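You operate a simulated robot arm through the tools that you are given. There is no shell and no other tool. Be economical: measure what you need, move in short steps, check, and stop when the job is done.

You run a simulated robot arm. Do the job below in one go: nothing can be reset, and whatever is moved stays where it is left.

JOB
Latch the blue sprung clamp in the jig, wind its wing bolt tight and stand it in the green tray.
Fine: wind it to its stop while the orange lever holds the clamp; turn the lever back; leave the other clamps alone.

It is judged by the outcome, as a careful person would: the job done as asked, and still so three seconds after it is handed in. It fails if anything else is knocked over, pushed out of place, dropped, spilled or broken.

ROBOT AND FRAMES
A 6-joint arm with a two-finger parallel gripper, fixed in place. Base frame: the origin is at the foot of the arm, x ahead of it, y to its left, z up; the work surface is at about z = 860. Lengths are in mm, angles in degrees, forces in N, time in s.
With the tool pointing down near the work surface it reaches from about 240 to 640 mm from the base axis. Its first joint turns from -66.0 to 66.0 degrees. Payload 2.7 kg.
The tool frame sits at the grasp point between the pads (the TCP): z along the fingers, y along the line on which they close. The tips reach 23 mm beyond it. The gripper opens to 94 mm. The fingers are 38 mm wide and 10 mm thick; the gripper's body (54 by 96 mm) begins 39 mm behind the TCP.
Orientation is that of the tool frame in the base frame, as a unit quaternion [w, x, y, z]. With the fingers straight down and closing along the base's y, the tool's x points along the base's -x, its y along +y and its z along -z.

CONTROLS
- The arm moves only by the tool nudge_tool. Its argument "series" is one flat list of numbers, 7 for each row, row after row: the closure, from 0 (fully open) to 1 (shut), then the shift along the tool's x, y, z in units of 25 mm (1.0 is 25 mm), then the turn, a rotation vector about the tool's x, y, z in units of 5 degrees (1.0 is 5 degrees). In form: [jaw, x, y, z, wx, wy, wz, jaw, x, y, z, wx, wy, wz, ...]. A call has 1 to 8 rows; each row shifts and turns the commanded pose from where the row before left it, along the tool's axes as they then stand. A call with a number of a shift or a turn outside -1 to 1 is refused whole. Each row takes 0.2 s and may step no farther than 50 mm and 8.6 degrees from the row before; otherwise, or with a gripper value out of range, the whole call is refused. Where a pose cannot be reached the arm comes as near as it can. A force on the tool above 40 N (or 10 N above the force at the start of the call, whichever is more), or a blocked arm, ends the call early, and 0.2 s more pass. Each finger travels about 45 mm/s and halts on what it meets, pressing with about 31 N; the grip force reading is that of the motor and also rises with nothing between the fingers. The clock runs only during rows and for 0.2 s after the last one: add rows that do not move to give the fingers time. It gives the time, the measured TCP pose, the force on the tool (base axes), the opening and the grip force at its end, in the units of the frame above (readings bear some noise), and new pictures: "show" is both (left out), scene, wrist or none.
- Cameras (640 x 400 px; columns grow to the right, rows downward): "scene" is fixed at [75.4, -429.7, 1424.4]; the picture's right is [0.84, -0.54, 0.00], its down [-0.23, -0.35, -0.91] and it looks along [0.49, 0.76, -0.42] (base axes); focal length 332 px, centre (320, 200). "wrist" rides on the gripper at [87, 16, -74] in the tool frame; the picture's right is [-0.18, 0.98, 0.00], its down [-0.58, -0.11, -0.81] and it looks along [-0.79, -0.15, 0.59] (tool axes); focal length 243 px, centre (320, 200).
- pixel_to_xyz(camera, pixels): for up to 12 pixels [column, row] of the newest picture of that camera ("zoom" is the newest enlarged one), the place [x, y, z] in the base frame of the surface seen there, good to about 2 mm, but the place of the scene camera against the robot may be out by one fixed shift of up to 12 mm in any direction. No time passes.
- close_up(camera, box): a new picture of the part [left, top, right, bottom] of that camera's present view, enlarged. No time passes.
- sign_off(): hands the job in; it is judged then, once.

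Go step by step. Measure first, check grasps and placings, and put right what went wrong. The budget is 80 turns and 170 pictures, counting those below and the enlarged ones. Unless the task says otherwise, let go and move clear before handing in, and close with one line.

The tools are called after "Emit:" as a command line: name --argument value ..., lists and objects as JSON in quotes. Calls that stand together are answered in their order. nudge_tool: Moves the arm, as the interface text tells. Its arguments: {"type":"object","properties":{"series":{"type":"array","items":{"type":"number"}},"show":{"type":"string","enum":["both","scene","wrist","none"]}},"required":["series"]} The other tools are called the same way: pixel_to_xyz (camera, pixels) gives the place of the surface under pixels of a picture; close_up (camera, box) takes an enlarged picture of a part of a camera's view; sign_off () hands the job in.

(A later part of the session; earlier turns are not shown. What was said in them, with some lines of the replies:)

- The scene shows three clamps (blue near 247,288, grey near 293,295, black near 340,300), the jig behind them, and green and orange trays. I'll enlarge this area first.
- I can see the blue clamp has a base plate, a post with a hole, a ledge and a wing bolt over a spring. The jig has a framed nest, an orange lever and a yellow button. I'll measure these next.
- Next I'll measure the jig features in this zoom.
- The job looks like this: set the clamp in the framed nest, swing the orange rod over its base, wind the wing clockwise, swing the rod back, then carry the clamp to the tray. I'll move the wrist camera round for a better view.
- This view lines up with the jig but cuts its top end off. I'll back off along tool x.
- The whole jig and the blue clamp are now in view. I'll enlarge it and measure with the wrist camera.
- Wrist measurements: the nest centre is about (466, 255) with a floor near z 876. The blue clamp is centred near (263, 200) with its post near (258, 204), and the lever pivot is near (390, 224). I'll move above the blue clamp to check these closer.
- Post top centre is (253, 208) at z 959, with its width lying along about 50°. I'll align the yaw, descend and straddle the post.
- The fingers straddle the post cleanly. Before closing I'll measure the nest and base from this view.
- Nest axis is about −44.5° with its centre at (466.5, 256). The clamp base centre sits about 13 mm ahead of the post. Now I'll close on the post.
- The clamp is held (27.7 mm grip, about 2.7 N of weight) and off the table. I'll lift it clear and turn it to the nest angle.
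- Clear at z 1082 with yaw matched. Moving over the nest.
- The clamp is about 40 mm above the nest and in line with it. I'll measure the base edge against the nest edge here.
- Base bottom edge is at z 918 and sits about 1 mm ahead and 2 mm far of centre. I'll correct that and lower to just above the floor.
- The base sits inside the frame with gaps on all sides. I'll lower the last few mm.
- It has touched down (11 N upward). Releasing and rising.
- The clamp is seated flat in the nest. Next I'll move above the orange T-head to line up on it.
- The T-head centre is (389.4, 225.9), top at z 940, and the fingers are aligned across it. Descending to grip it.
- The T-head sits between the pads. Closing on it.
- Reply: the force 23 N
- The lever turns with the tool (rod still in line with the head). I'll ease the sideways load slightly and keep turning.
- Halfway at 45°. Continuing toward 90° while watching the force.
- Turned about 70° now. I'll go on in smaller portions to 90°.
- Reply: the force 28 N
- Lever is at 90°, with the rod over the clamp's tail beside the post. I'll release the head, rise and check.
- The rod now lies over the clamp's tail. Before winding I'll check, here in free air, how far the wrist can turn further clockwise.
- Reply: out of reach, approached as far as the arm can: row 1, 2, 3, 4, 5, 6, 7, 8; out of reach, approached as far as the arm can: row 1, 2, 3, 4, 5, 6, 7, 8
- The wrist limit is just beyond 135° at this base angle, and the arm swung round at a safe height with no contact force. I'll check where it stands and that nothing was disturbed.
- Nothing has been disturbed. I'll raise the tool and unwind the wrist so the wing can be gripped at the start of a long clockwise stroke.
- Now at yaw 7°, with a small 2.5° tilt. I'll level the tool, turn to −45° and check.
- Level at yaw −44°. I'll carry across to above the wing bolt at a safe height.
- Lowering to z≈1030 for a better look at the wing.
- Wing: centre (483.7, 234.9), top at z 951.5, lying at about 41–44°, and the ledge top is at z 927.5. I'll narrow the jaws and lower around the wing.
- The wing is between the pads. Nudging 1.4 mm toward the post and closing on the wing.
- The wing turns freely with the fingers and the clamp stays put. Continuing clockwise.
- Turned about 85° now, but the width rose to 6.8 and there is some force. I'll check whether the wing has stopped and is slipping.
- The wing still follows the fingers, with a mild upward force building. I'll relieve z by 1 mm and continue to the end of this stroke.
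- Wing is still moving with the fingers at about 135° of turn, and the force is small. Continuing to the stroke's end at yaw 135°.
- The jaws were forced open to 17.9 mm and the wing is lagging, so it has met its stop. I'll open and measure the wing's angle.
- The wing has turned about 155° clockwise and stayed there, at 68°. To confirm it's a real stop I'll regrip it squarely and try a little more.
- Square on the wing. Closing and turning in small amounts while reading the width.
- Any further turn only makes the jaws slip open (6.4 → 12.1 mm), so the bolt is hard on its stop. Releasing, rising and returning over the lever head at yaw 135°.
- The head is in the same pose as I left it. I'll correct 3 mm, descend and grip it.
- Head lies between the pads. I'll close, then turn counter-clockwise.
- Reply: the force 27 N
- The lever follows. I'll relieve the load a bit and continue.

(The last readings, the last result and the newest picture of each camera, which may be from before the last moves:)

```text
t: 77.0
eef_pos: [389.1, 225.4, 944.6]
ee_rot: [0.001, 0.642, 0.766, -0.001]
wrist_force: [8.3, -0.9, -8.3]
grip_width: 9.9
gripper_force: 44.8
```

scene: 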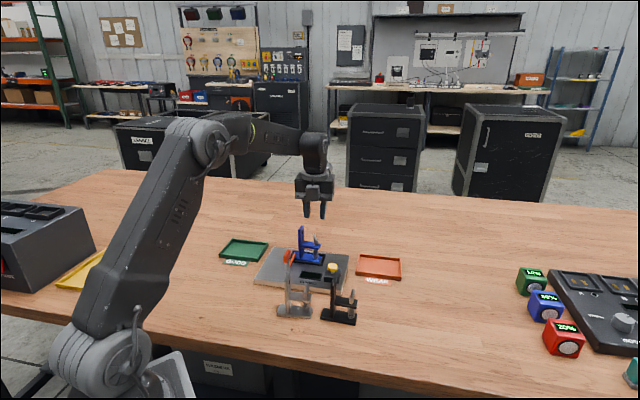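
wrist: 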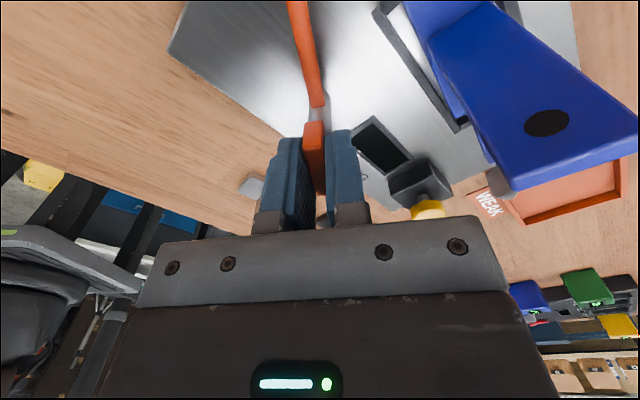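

Yaw is at 80°, with 34° more to bring the lever back to its original position.

Emit:
nudge_tool --series '[1, 0, 0.0, 0, 0, 0, -1, 1, 0, 0, 0, 0, 0, -1, 1, 0, 0, 0, 0, 0, -1, 1, 0, 0, 0, 0, 0, -1, 1, 0, 0, 0, 0, 0, 0]' --show "none"

Emit:
nudge_tool --series '[1, 0, 0.0, 0, 0, 0, -1, 1, 0, 0, 0, 0, 0, -1, 1, 0, 0, 0, 0, 0, -0.9, 1, 0, 0, 0, 0, 0, 0]' --show "wrist"

```text
t: 78.2
eef_pos: [389.3, 225.6, 945.7]
ee_rot: [0.001, 0.499, 0.866, 0.0]
wrist_force: [7.2, 1.3, -6.3]
grip_width: 9.7
gripper_force: 45.3
```

```text
t: 79.2
eef_pos: [389.1, 225.2, 944.0]
ee_rot: [-0.001, 0.387, 0.922, 0.0]
wrist_force: [10.4, -0.3, -11.2]
grip_width: 9.9
gripper_force: 44.6
```

wrist: 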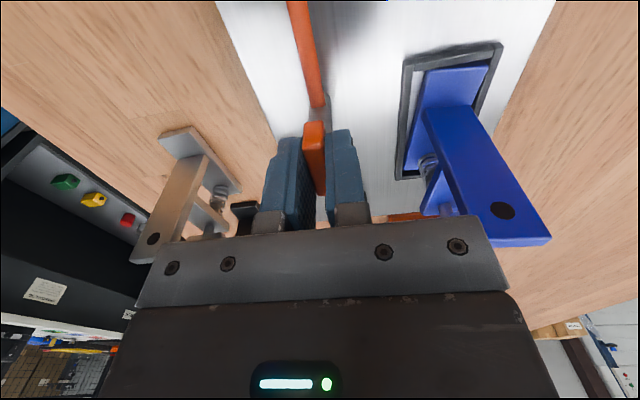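

The lever is back at its starting angle. Releasing, rising and moving over the clamp's post.

Emit:
nudge_tool --series '[0.6, 0, 0, 0, 0, 0, 0, 0.6, 0, 0, 0, 0, 0, 0, 0.6, 0, 0, 0, 0, 0, 0, 0.6, 0, 0, -0.9, 0, 0, 0, 0.6, 0, 0, -0.9, 0, 0, 0, 0.6, 0, 0, -0.9, 0, 0, 0, 0.6, 0, 0, -0.9, 0, 0, 0, 0.6, 0, 0, -0.2, 0, 0, 0]' --show "none"

Emit:
nudge_tool --series '[0.5, -0.2, 0.76, 0, 0, 0, 0, 0.5, -0.2, 0.76, 0, 0, 0, 0, 0.5, -0.2, 0.76, 0, 0, 0, 0, 0.5, -0.2, 0.76, 0, 0, 0, 0, 0.5, 0, 0, 0, 0, 0, 0]' --show "both"

Emit:
close_up --camera "scene" --box '[210, 215, 370, 315]'

Emit:
close_up --camera "wrist" --box '[240, 0, 400, 130]'

```text
t: 81.0
eef_pos: [388.3, 226.3, 1040.8]
ee_rot: [-0.001, 0.387, 0.922, 0.0]
wrist_force: [-0.1, 0.2, 0.2]
grip_width: 37.8
gripper_force: 0.1
```

```text
t: 82.2
eef_pos: [457.7, 264.1, 1040.6]
ee_rot: [0.0, 0.386, 0.923, 0.0]
wrist_force: [-0.5, 0.3, -0.4]
grip_width: 47.1
gripper_force: 0.0
```

scene: 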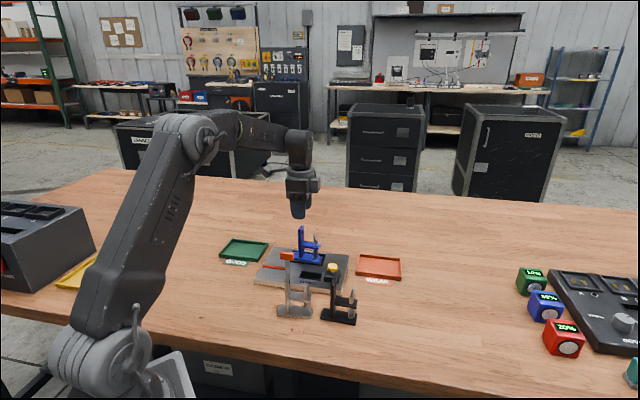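
wrist: 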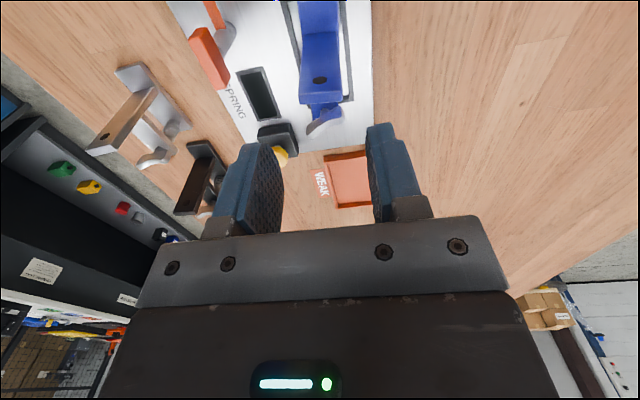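

```text
4.00 times, centred on (290, 265) of scene
```

zoom: 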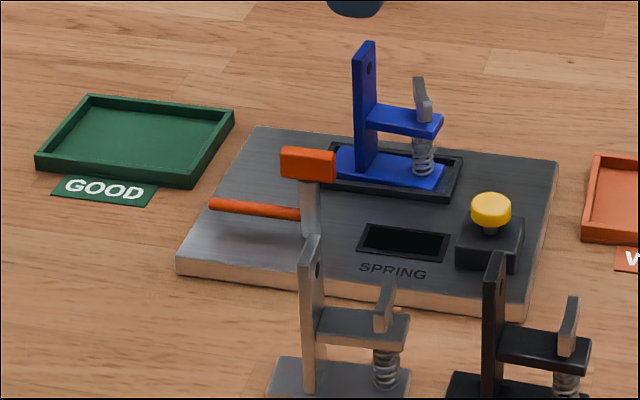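

```text
3.08 times, centred on (320, 65) of wrist
```

zoom: 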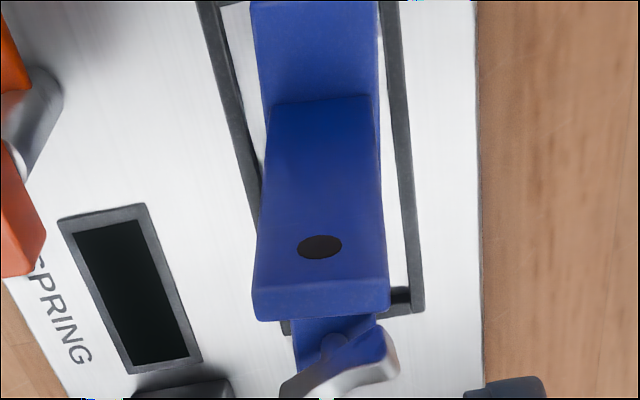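

Clamp still sits in the nest and the lever is back. I'll measure the post top before gripping.

Emit:
pixel_to_xyz --camera "zoom" --pixels '[[256, 290], [385, 282], [258, 316], [385, 308], [320, 302]]'

Emit:
pixel_to_xyz --camera "scene" --pixels '[[232, 239.5], [268, 243], [258, 262], [219.5, 253], [243, 249], [235, 248], [250, 252]]'

```text
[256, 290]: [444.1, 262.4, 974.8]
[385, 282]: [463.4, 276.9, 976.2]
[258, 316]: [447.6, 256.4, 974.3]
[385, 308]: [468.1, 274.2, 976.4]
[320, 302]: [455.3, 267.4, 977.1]
```

```text
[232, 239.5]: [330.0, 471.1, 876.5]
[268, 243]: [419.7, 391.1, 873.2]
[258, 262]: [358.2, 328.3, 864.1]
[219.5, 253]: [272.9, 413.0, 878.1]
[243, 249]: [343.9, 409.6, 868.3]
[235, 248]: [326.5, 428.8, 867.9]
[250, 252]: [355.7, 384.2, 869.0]
```

Post top centre is (455.8, 267.5), turned about 3° clockwise. I'll align, descend and grip it.

Emit:
nudge_tool --series '[0.5, 0.12, 0.04, 0, 0, 0, 0.6, 0.5, 0, 0, 0.8, 0, 0, 0, 0.5, 0, 0, 0.8, 0, 0, 0, 0.5, 0, 0, 0.8, 0, 0, 0, 0.5, 0, 0, 0.76, 0, 0, 0, 0.5, 0, 0, 0, 0, 0, 0]' --show "wrist"

Emit:
close_up --camera "wrist" --box '[220, 0, 420, 240]'

```text
t: 83.6
eef_pos: [457.7, 267.5, 962.3]
ee_rot: [-0.001, 0.411, 0.912, -0.001]
wrist_force: [-0.6, -0.2, 0.2]
grip_width: 46.8
gripper_force: 0.1
```

wrist: 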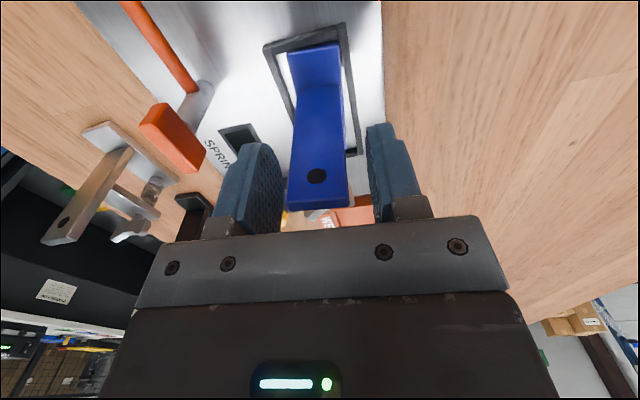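

```text
1.67 times, centred on (320, 120) of wrist
```

zoom: 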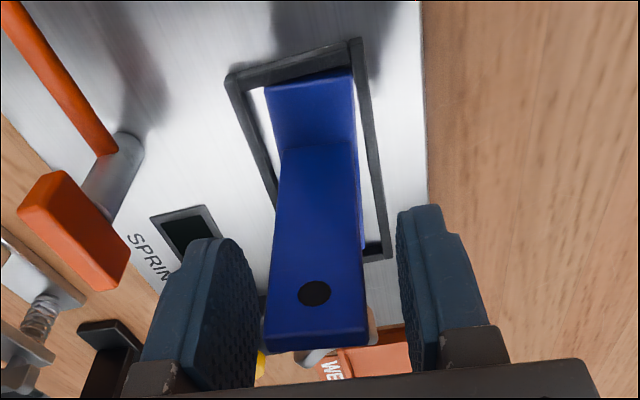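

Post is centred between the pads. Closing and lifting slowly.

Emit:
nudge_tool --series '[1, 0, 0, 0, 0, 0, 0, 1, 0, 0, 0, 0, 0, 0, 1, 0, 0, 0, 0, 0, 0, 1, 0, 0, 0, 0, 0, 0, 1, 0, 0, -0.2, 0, 0, 0, 1, 0, 0, -0.4, 0, 0, 0, 1, 0, 0, 0, 0, 0, 0]' --show "wrist"

Emit:
close_up --camera "scene" --box '[210, 200, 370, 300]'

```text
t: 85.2
eef_pos: [457.0, 266.4, 977.0]
ee_rot: [0.0, 0.411, 0.911, -0.002]
wrist_force: [0.0, 0.2, -1.8]
grip_width: 27.9
gripper_force: 31.0
```

wrist: 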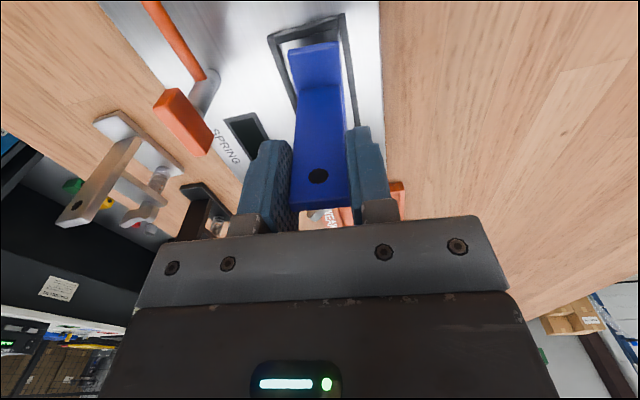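

```text
4.00 times, centred on (290, 250) of scene
```

zoom: 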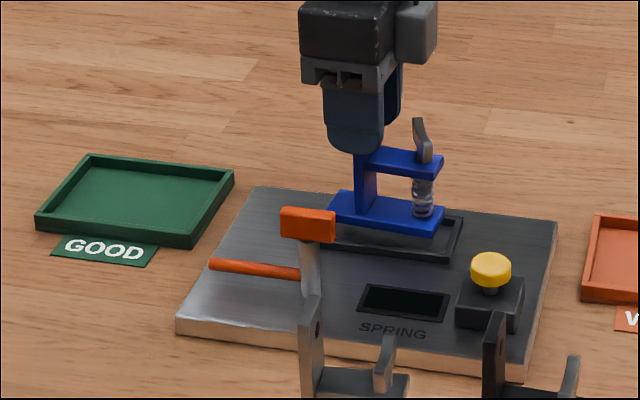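

Clamp is up and secure. Raising it, squaring the yaw and carrying it over the green tray.

Emit:
nudge_tool --series '[1, 0, 0, -0.8, 0, 0, 0, 1, 0, 0, -0.8, 0, 0, 0, 1, 0, 0, -0.8, 0, 0, 0, 1, 0, 0, -0.8, 0, 0, -0.6, 1, 0, 0, 0, 0, 0, 0]' --show "none"

Emit:
nudge_tool --series '[1, 0.97, 0.116, 0, 0, 0, 0, 1, 0.97, 0.116, 0, 0, 0, 0, 1, 0.97, 0.116, 0, 0, 0, 0, 1, 0.97, 0.116, 0, 0, 0, 0, 1, 0.97, 0.116, 0, 0, 0, 0, 1, 0.97, 0.116, 0, 0, 0, 0, 1, 0.97, 0.116, 0, 0, 0, 0, 1, 0.97, 0.116, 0, 0, 0, 0]' --show "none"

Emit:
nudge_tool --series '[1, 0, 0, 0.8, 0, 0, 0, 1, 0, 0, 0.8, 0, 0, 0, 1, 0, 0, 0, 0, 0, 0]' --show "both"

Emit:
close_up --camera "wrist" --box '[220, 0, 420, 125]'

Emit:
close_up --camera "scene" --box '[190, 190, 310, 290]'

```text
t: 86.4
eef_pos: [456.4, 266.9, 1056.0]
ee_rot: [0.0, 0.387, 0.922, 0.0]
wrist_force: [-0.1, -0.7, -2.1]
grip_width: 28.0
gripper_force: 31.2
```

```text
t: 88.2
eef_pos: [338.0, 424.3, 1057.3]
ee_rot: [-0.001, 0.387, 0.922, -0.001]
wrist_force: [0.1, 0.3, -1.9]
grip_width: 27.6
gripper_force: 31.3
```

```text
t: 89.0
eef_pos: [337.8, 422.8, 1015.5]
ee_rot: [-0.001, 0.387, 0.922, -0.001]
wrist_force: [0.3, -0.3, -1.4]
grip_width: 27.8
gripper_force: 31.6
```

scene: 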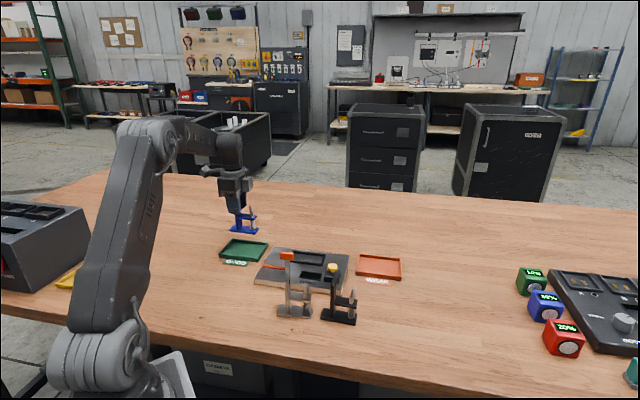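
wrist: 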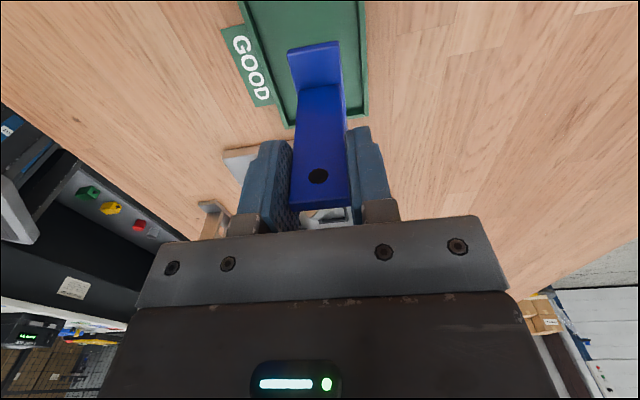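

```text
3.20 times, centred on (320, 62) of wrist
```

zoom: 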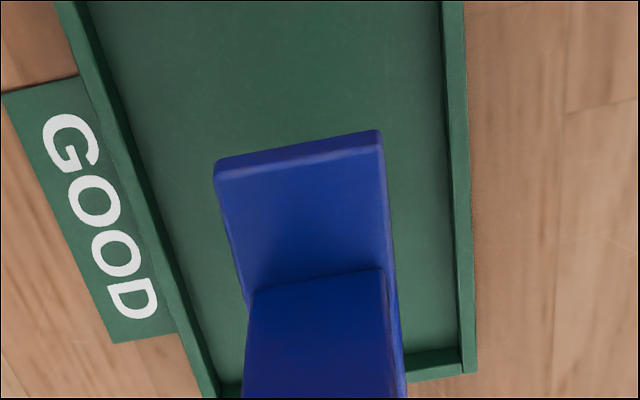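

```text
4.00 times, centred on (250, 240) of scene
```

zoom: 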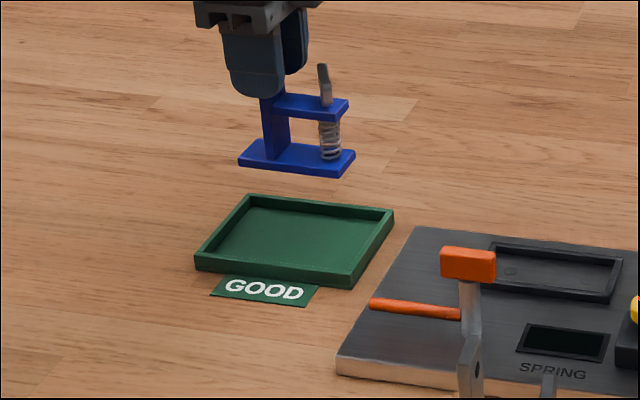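

Emit:
pixel_to_xyz --camera "wrist" --pixels '[[363, 108], [366, 114], [289, 119], [285, 119], [247, 5], [358, 4], [300, 20], [288, 54], [339, 45], [352, 90], [292, 110], [240, 3]]'

```text
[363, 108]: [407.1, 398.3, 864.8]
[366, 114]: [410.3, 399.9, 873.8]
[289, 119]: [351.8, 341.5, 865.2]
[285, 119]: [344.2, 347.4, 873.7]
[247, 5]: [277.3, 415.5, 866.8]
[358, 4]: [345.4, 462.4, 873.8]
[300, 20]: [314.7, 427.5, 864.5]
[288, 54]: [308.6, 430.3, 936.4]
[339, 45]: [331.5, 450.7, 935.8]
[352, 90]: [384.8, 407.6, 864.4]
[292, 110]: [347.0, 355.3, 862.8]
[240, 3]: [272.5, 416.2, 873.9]
```

Tray floor is at z 864.5 and the clamp needs to go about 8 mm nearer to be central. Correcting that and lowering.

Emit:
nudge_tool --series '[1, 0.1, -0.28, 0, 0, 0, 0, 1, 0, 0, 0.8, 0, 0, 0, 1, 0, 0, 0.8, 0, 0, 0, 1, 0, 0, 0.7, 0, 0, 0, 1, 0, 0, 0, 0, 0, 0]' --show "both"

Emit:
close_up --camera "scene" --box '[190, 200, 310, 290]'

```text
t: 90.2
eef_pos: [330.4, 418.2, 957.5]
ee_rot: [-0.001, 0.388, 0.922, -0.001]
wrist_force: [0.2, -0.1, -1.6]
grip_width: 27.8
gripper_force: 31.1
```

scene: 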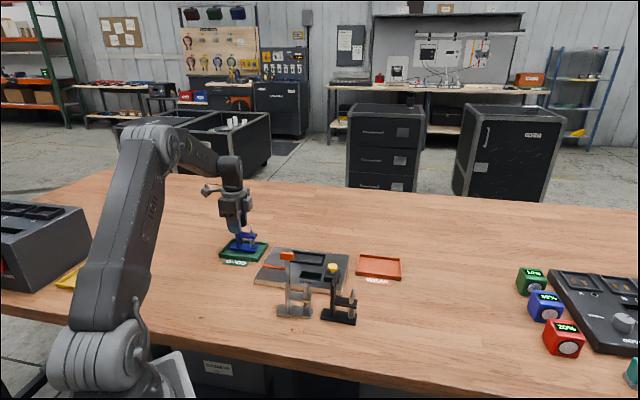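
wrist: 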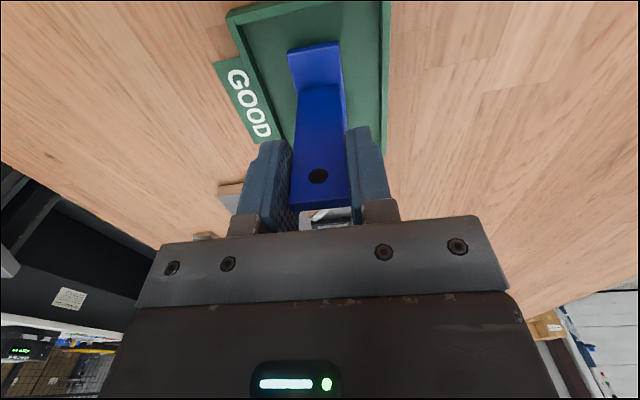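

```text
4.44 times, centred on (250, 245) of scene
```

zoom: 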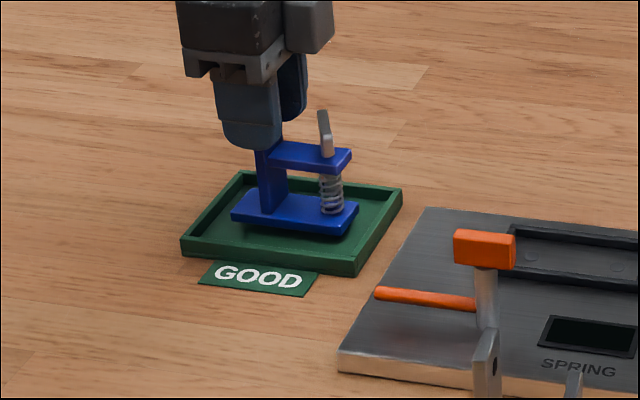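

Clamp is centred inside the tray walls. Lowering gently to contact.

Emit:
nudge_tool --series '[1, 0, 0, 0.16, 0, 0, 0, 1, 0, 0, 0.08, 0, 0, 0, 1, 0, 0, 0, 0, 0, 0]' --show "none"

```text
t: 91.0
eef_pos: [330.5, 416.7, 952.7]
ee_rot: [-0.001, 0.386, 0.922, -0.001]
wrist_force: [0.0, -0.9, -0.6]
grip_width: 27.9
gripper_force: 31.3
```

Emit:
nudge_tool --series '[1, 0, 0, 0.06, 0, 0, 0, 1, 0, 0, 0, 0, 0, 0]' --show "none"

```text
t: 91.6
eef_pos: [330.2, 418.0, 950.9]
ee_rot: [-0.001, 0.387, 0.922, 0.0]
wrist_force: [0.3, 0.3, -2.2]
grip_width: 28.1
gripper_force: 31.4
```

No contact yet (still −2 N), so I'll keep lowering in small steps.

Emit:
nudge_tool --series '[1, 0, 0, 0.05, 0, 0, 0, 1, 0, 0, 0, 0, 0, 0]' --show "none"

Emit:
nudge_tool --series '[1, 0, 0, 0.04, 0, 0, 0, 1, 0, 0, 0, 0, 0, 0]' --show "none"

```text
t: 92.2
eef_pos: [331.1, 418.3, 950.1]
ee_rot: [-0.001, 0.387, 0.922, -0.001]
wrist_force: [-2.8, 1.0, 6.1]
grip_width: 27.8
gripper_force: 30.5
```

```text
t: 92.8
eef_pos: [330.7, 419.5, 950.3]
ee_rot: [0.0, 0.387, 0.922, 0.0]
wrist_force: [-7.1, -3.3, 19.6]
grip_width: 28.0
gripper_force: 31.0
```

Firm contact (19.6 N). I'll back off 1 mm, release and rise.

Emit:
nudge_tool --series '[1, 0, 0, -0.04, 0, 0, 0, 0.5, 0, 0, 0, 0, 0, 0, 0.5, 0, 0, 0, 0, 0, 0, 0.5, 0, 0, 0, 0, 0, 0, 0.5, 0, 0, -0.6, 0, 0, 0, 0.5, 0, 0, -0.9, 0, 0, 0, 0.5, 0, 0, -0.9, 0, 0, 0, 0.5, 0, 0, -0.9, 0, 0, 0]' --show "none"

Emit:
nudge_tool --series '[0.5, 0, 0, -0.9, 0, 0, 0, 0.5, 0, 0, -0.9, 0, 0, 0, 0.5, 0, 0, -0.9, 0, 0, 0, 0.5, 0, 0, 0, 0, 0, 0]' --show "both"

Emit:
close_up --camera "scene" --box '[200, 215, 420, 340]'

Emit:
close_up --camera "scene" --box '[200, 215, 300, 280]'

```text
t: 94.6
eef_pos: [331.1, 418.6, 1031.8]
ee_rot: [0.0, 0.387, 0.922, -0.002]
wrist_force: [-0.6, -0.8, 0.4]
grip_width: 47.0
gripper_force: 0.1
```

```text
t: 95.6
eef_pos: [329.7, 418.0, 1100.0]
ee_rot: [0.0, 0.388, 0.922, -0.001]
wrist_force: [-0.5, 0.4, 1.1]
grip_width: 46.8
gripper_force: 0.1
```

scene: 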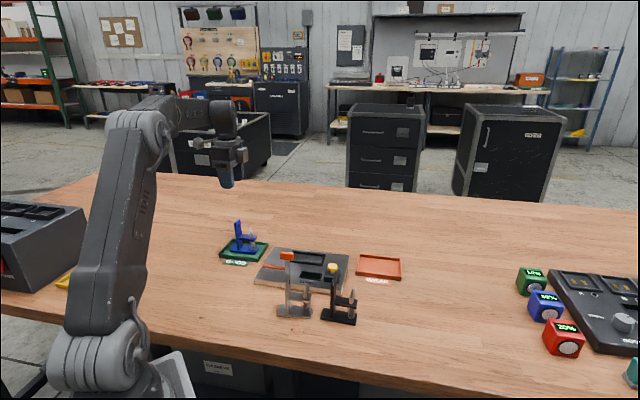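
wrist: 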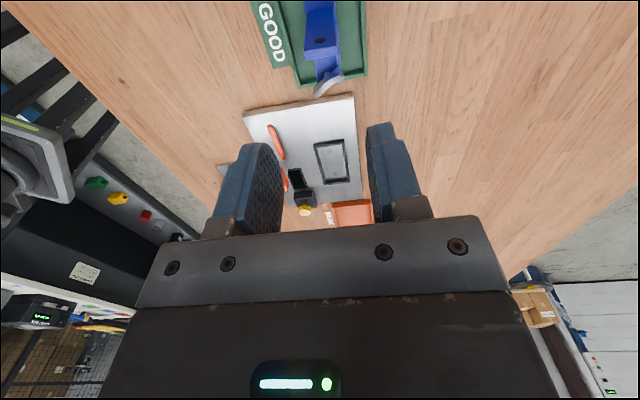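

```text
2.91 times, centred on (310, 278) of scene
```

zoom: 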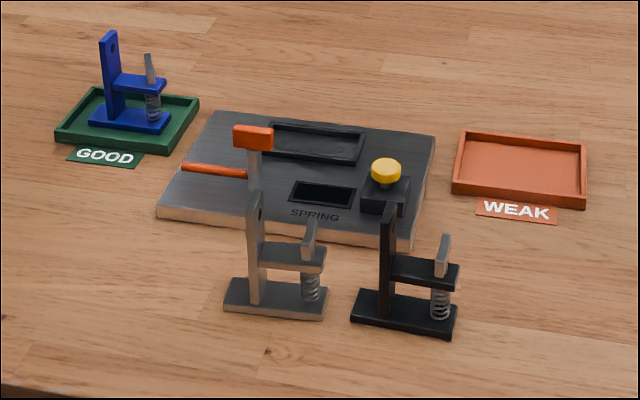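

```text
6.15 times, centred on (250, 248) of scene
```

zoom: 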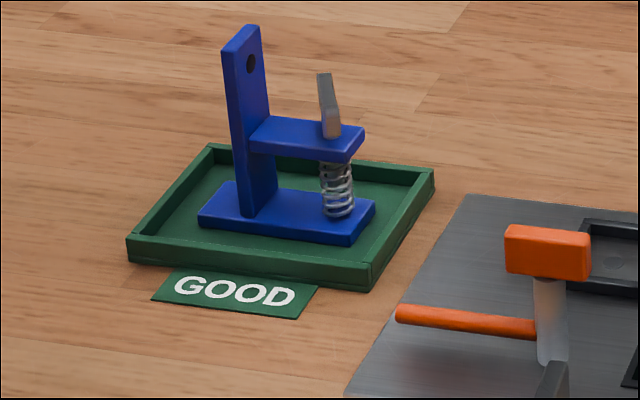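

The blue clamp stands upright in the green tray with its wing still in the wound position. The lever is back and the other clamps haven't moved, so I'm handing in.

Emit:
sign_off

```text
The job is handed in.
```

The blue clamp was held in the jig by the orange lever, wound clockwise about 155° to its stop, and now stands upright in the green tray; the lever is turned back and the other clamps are untouched.
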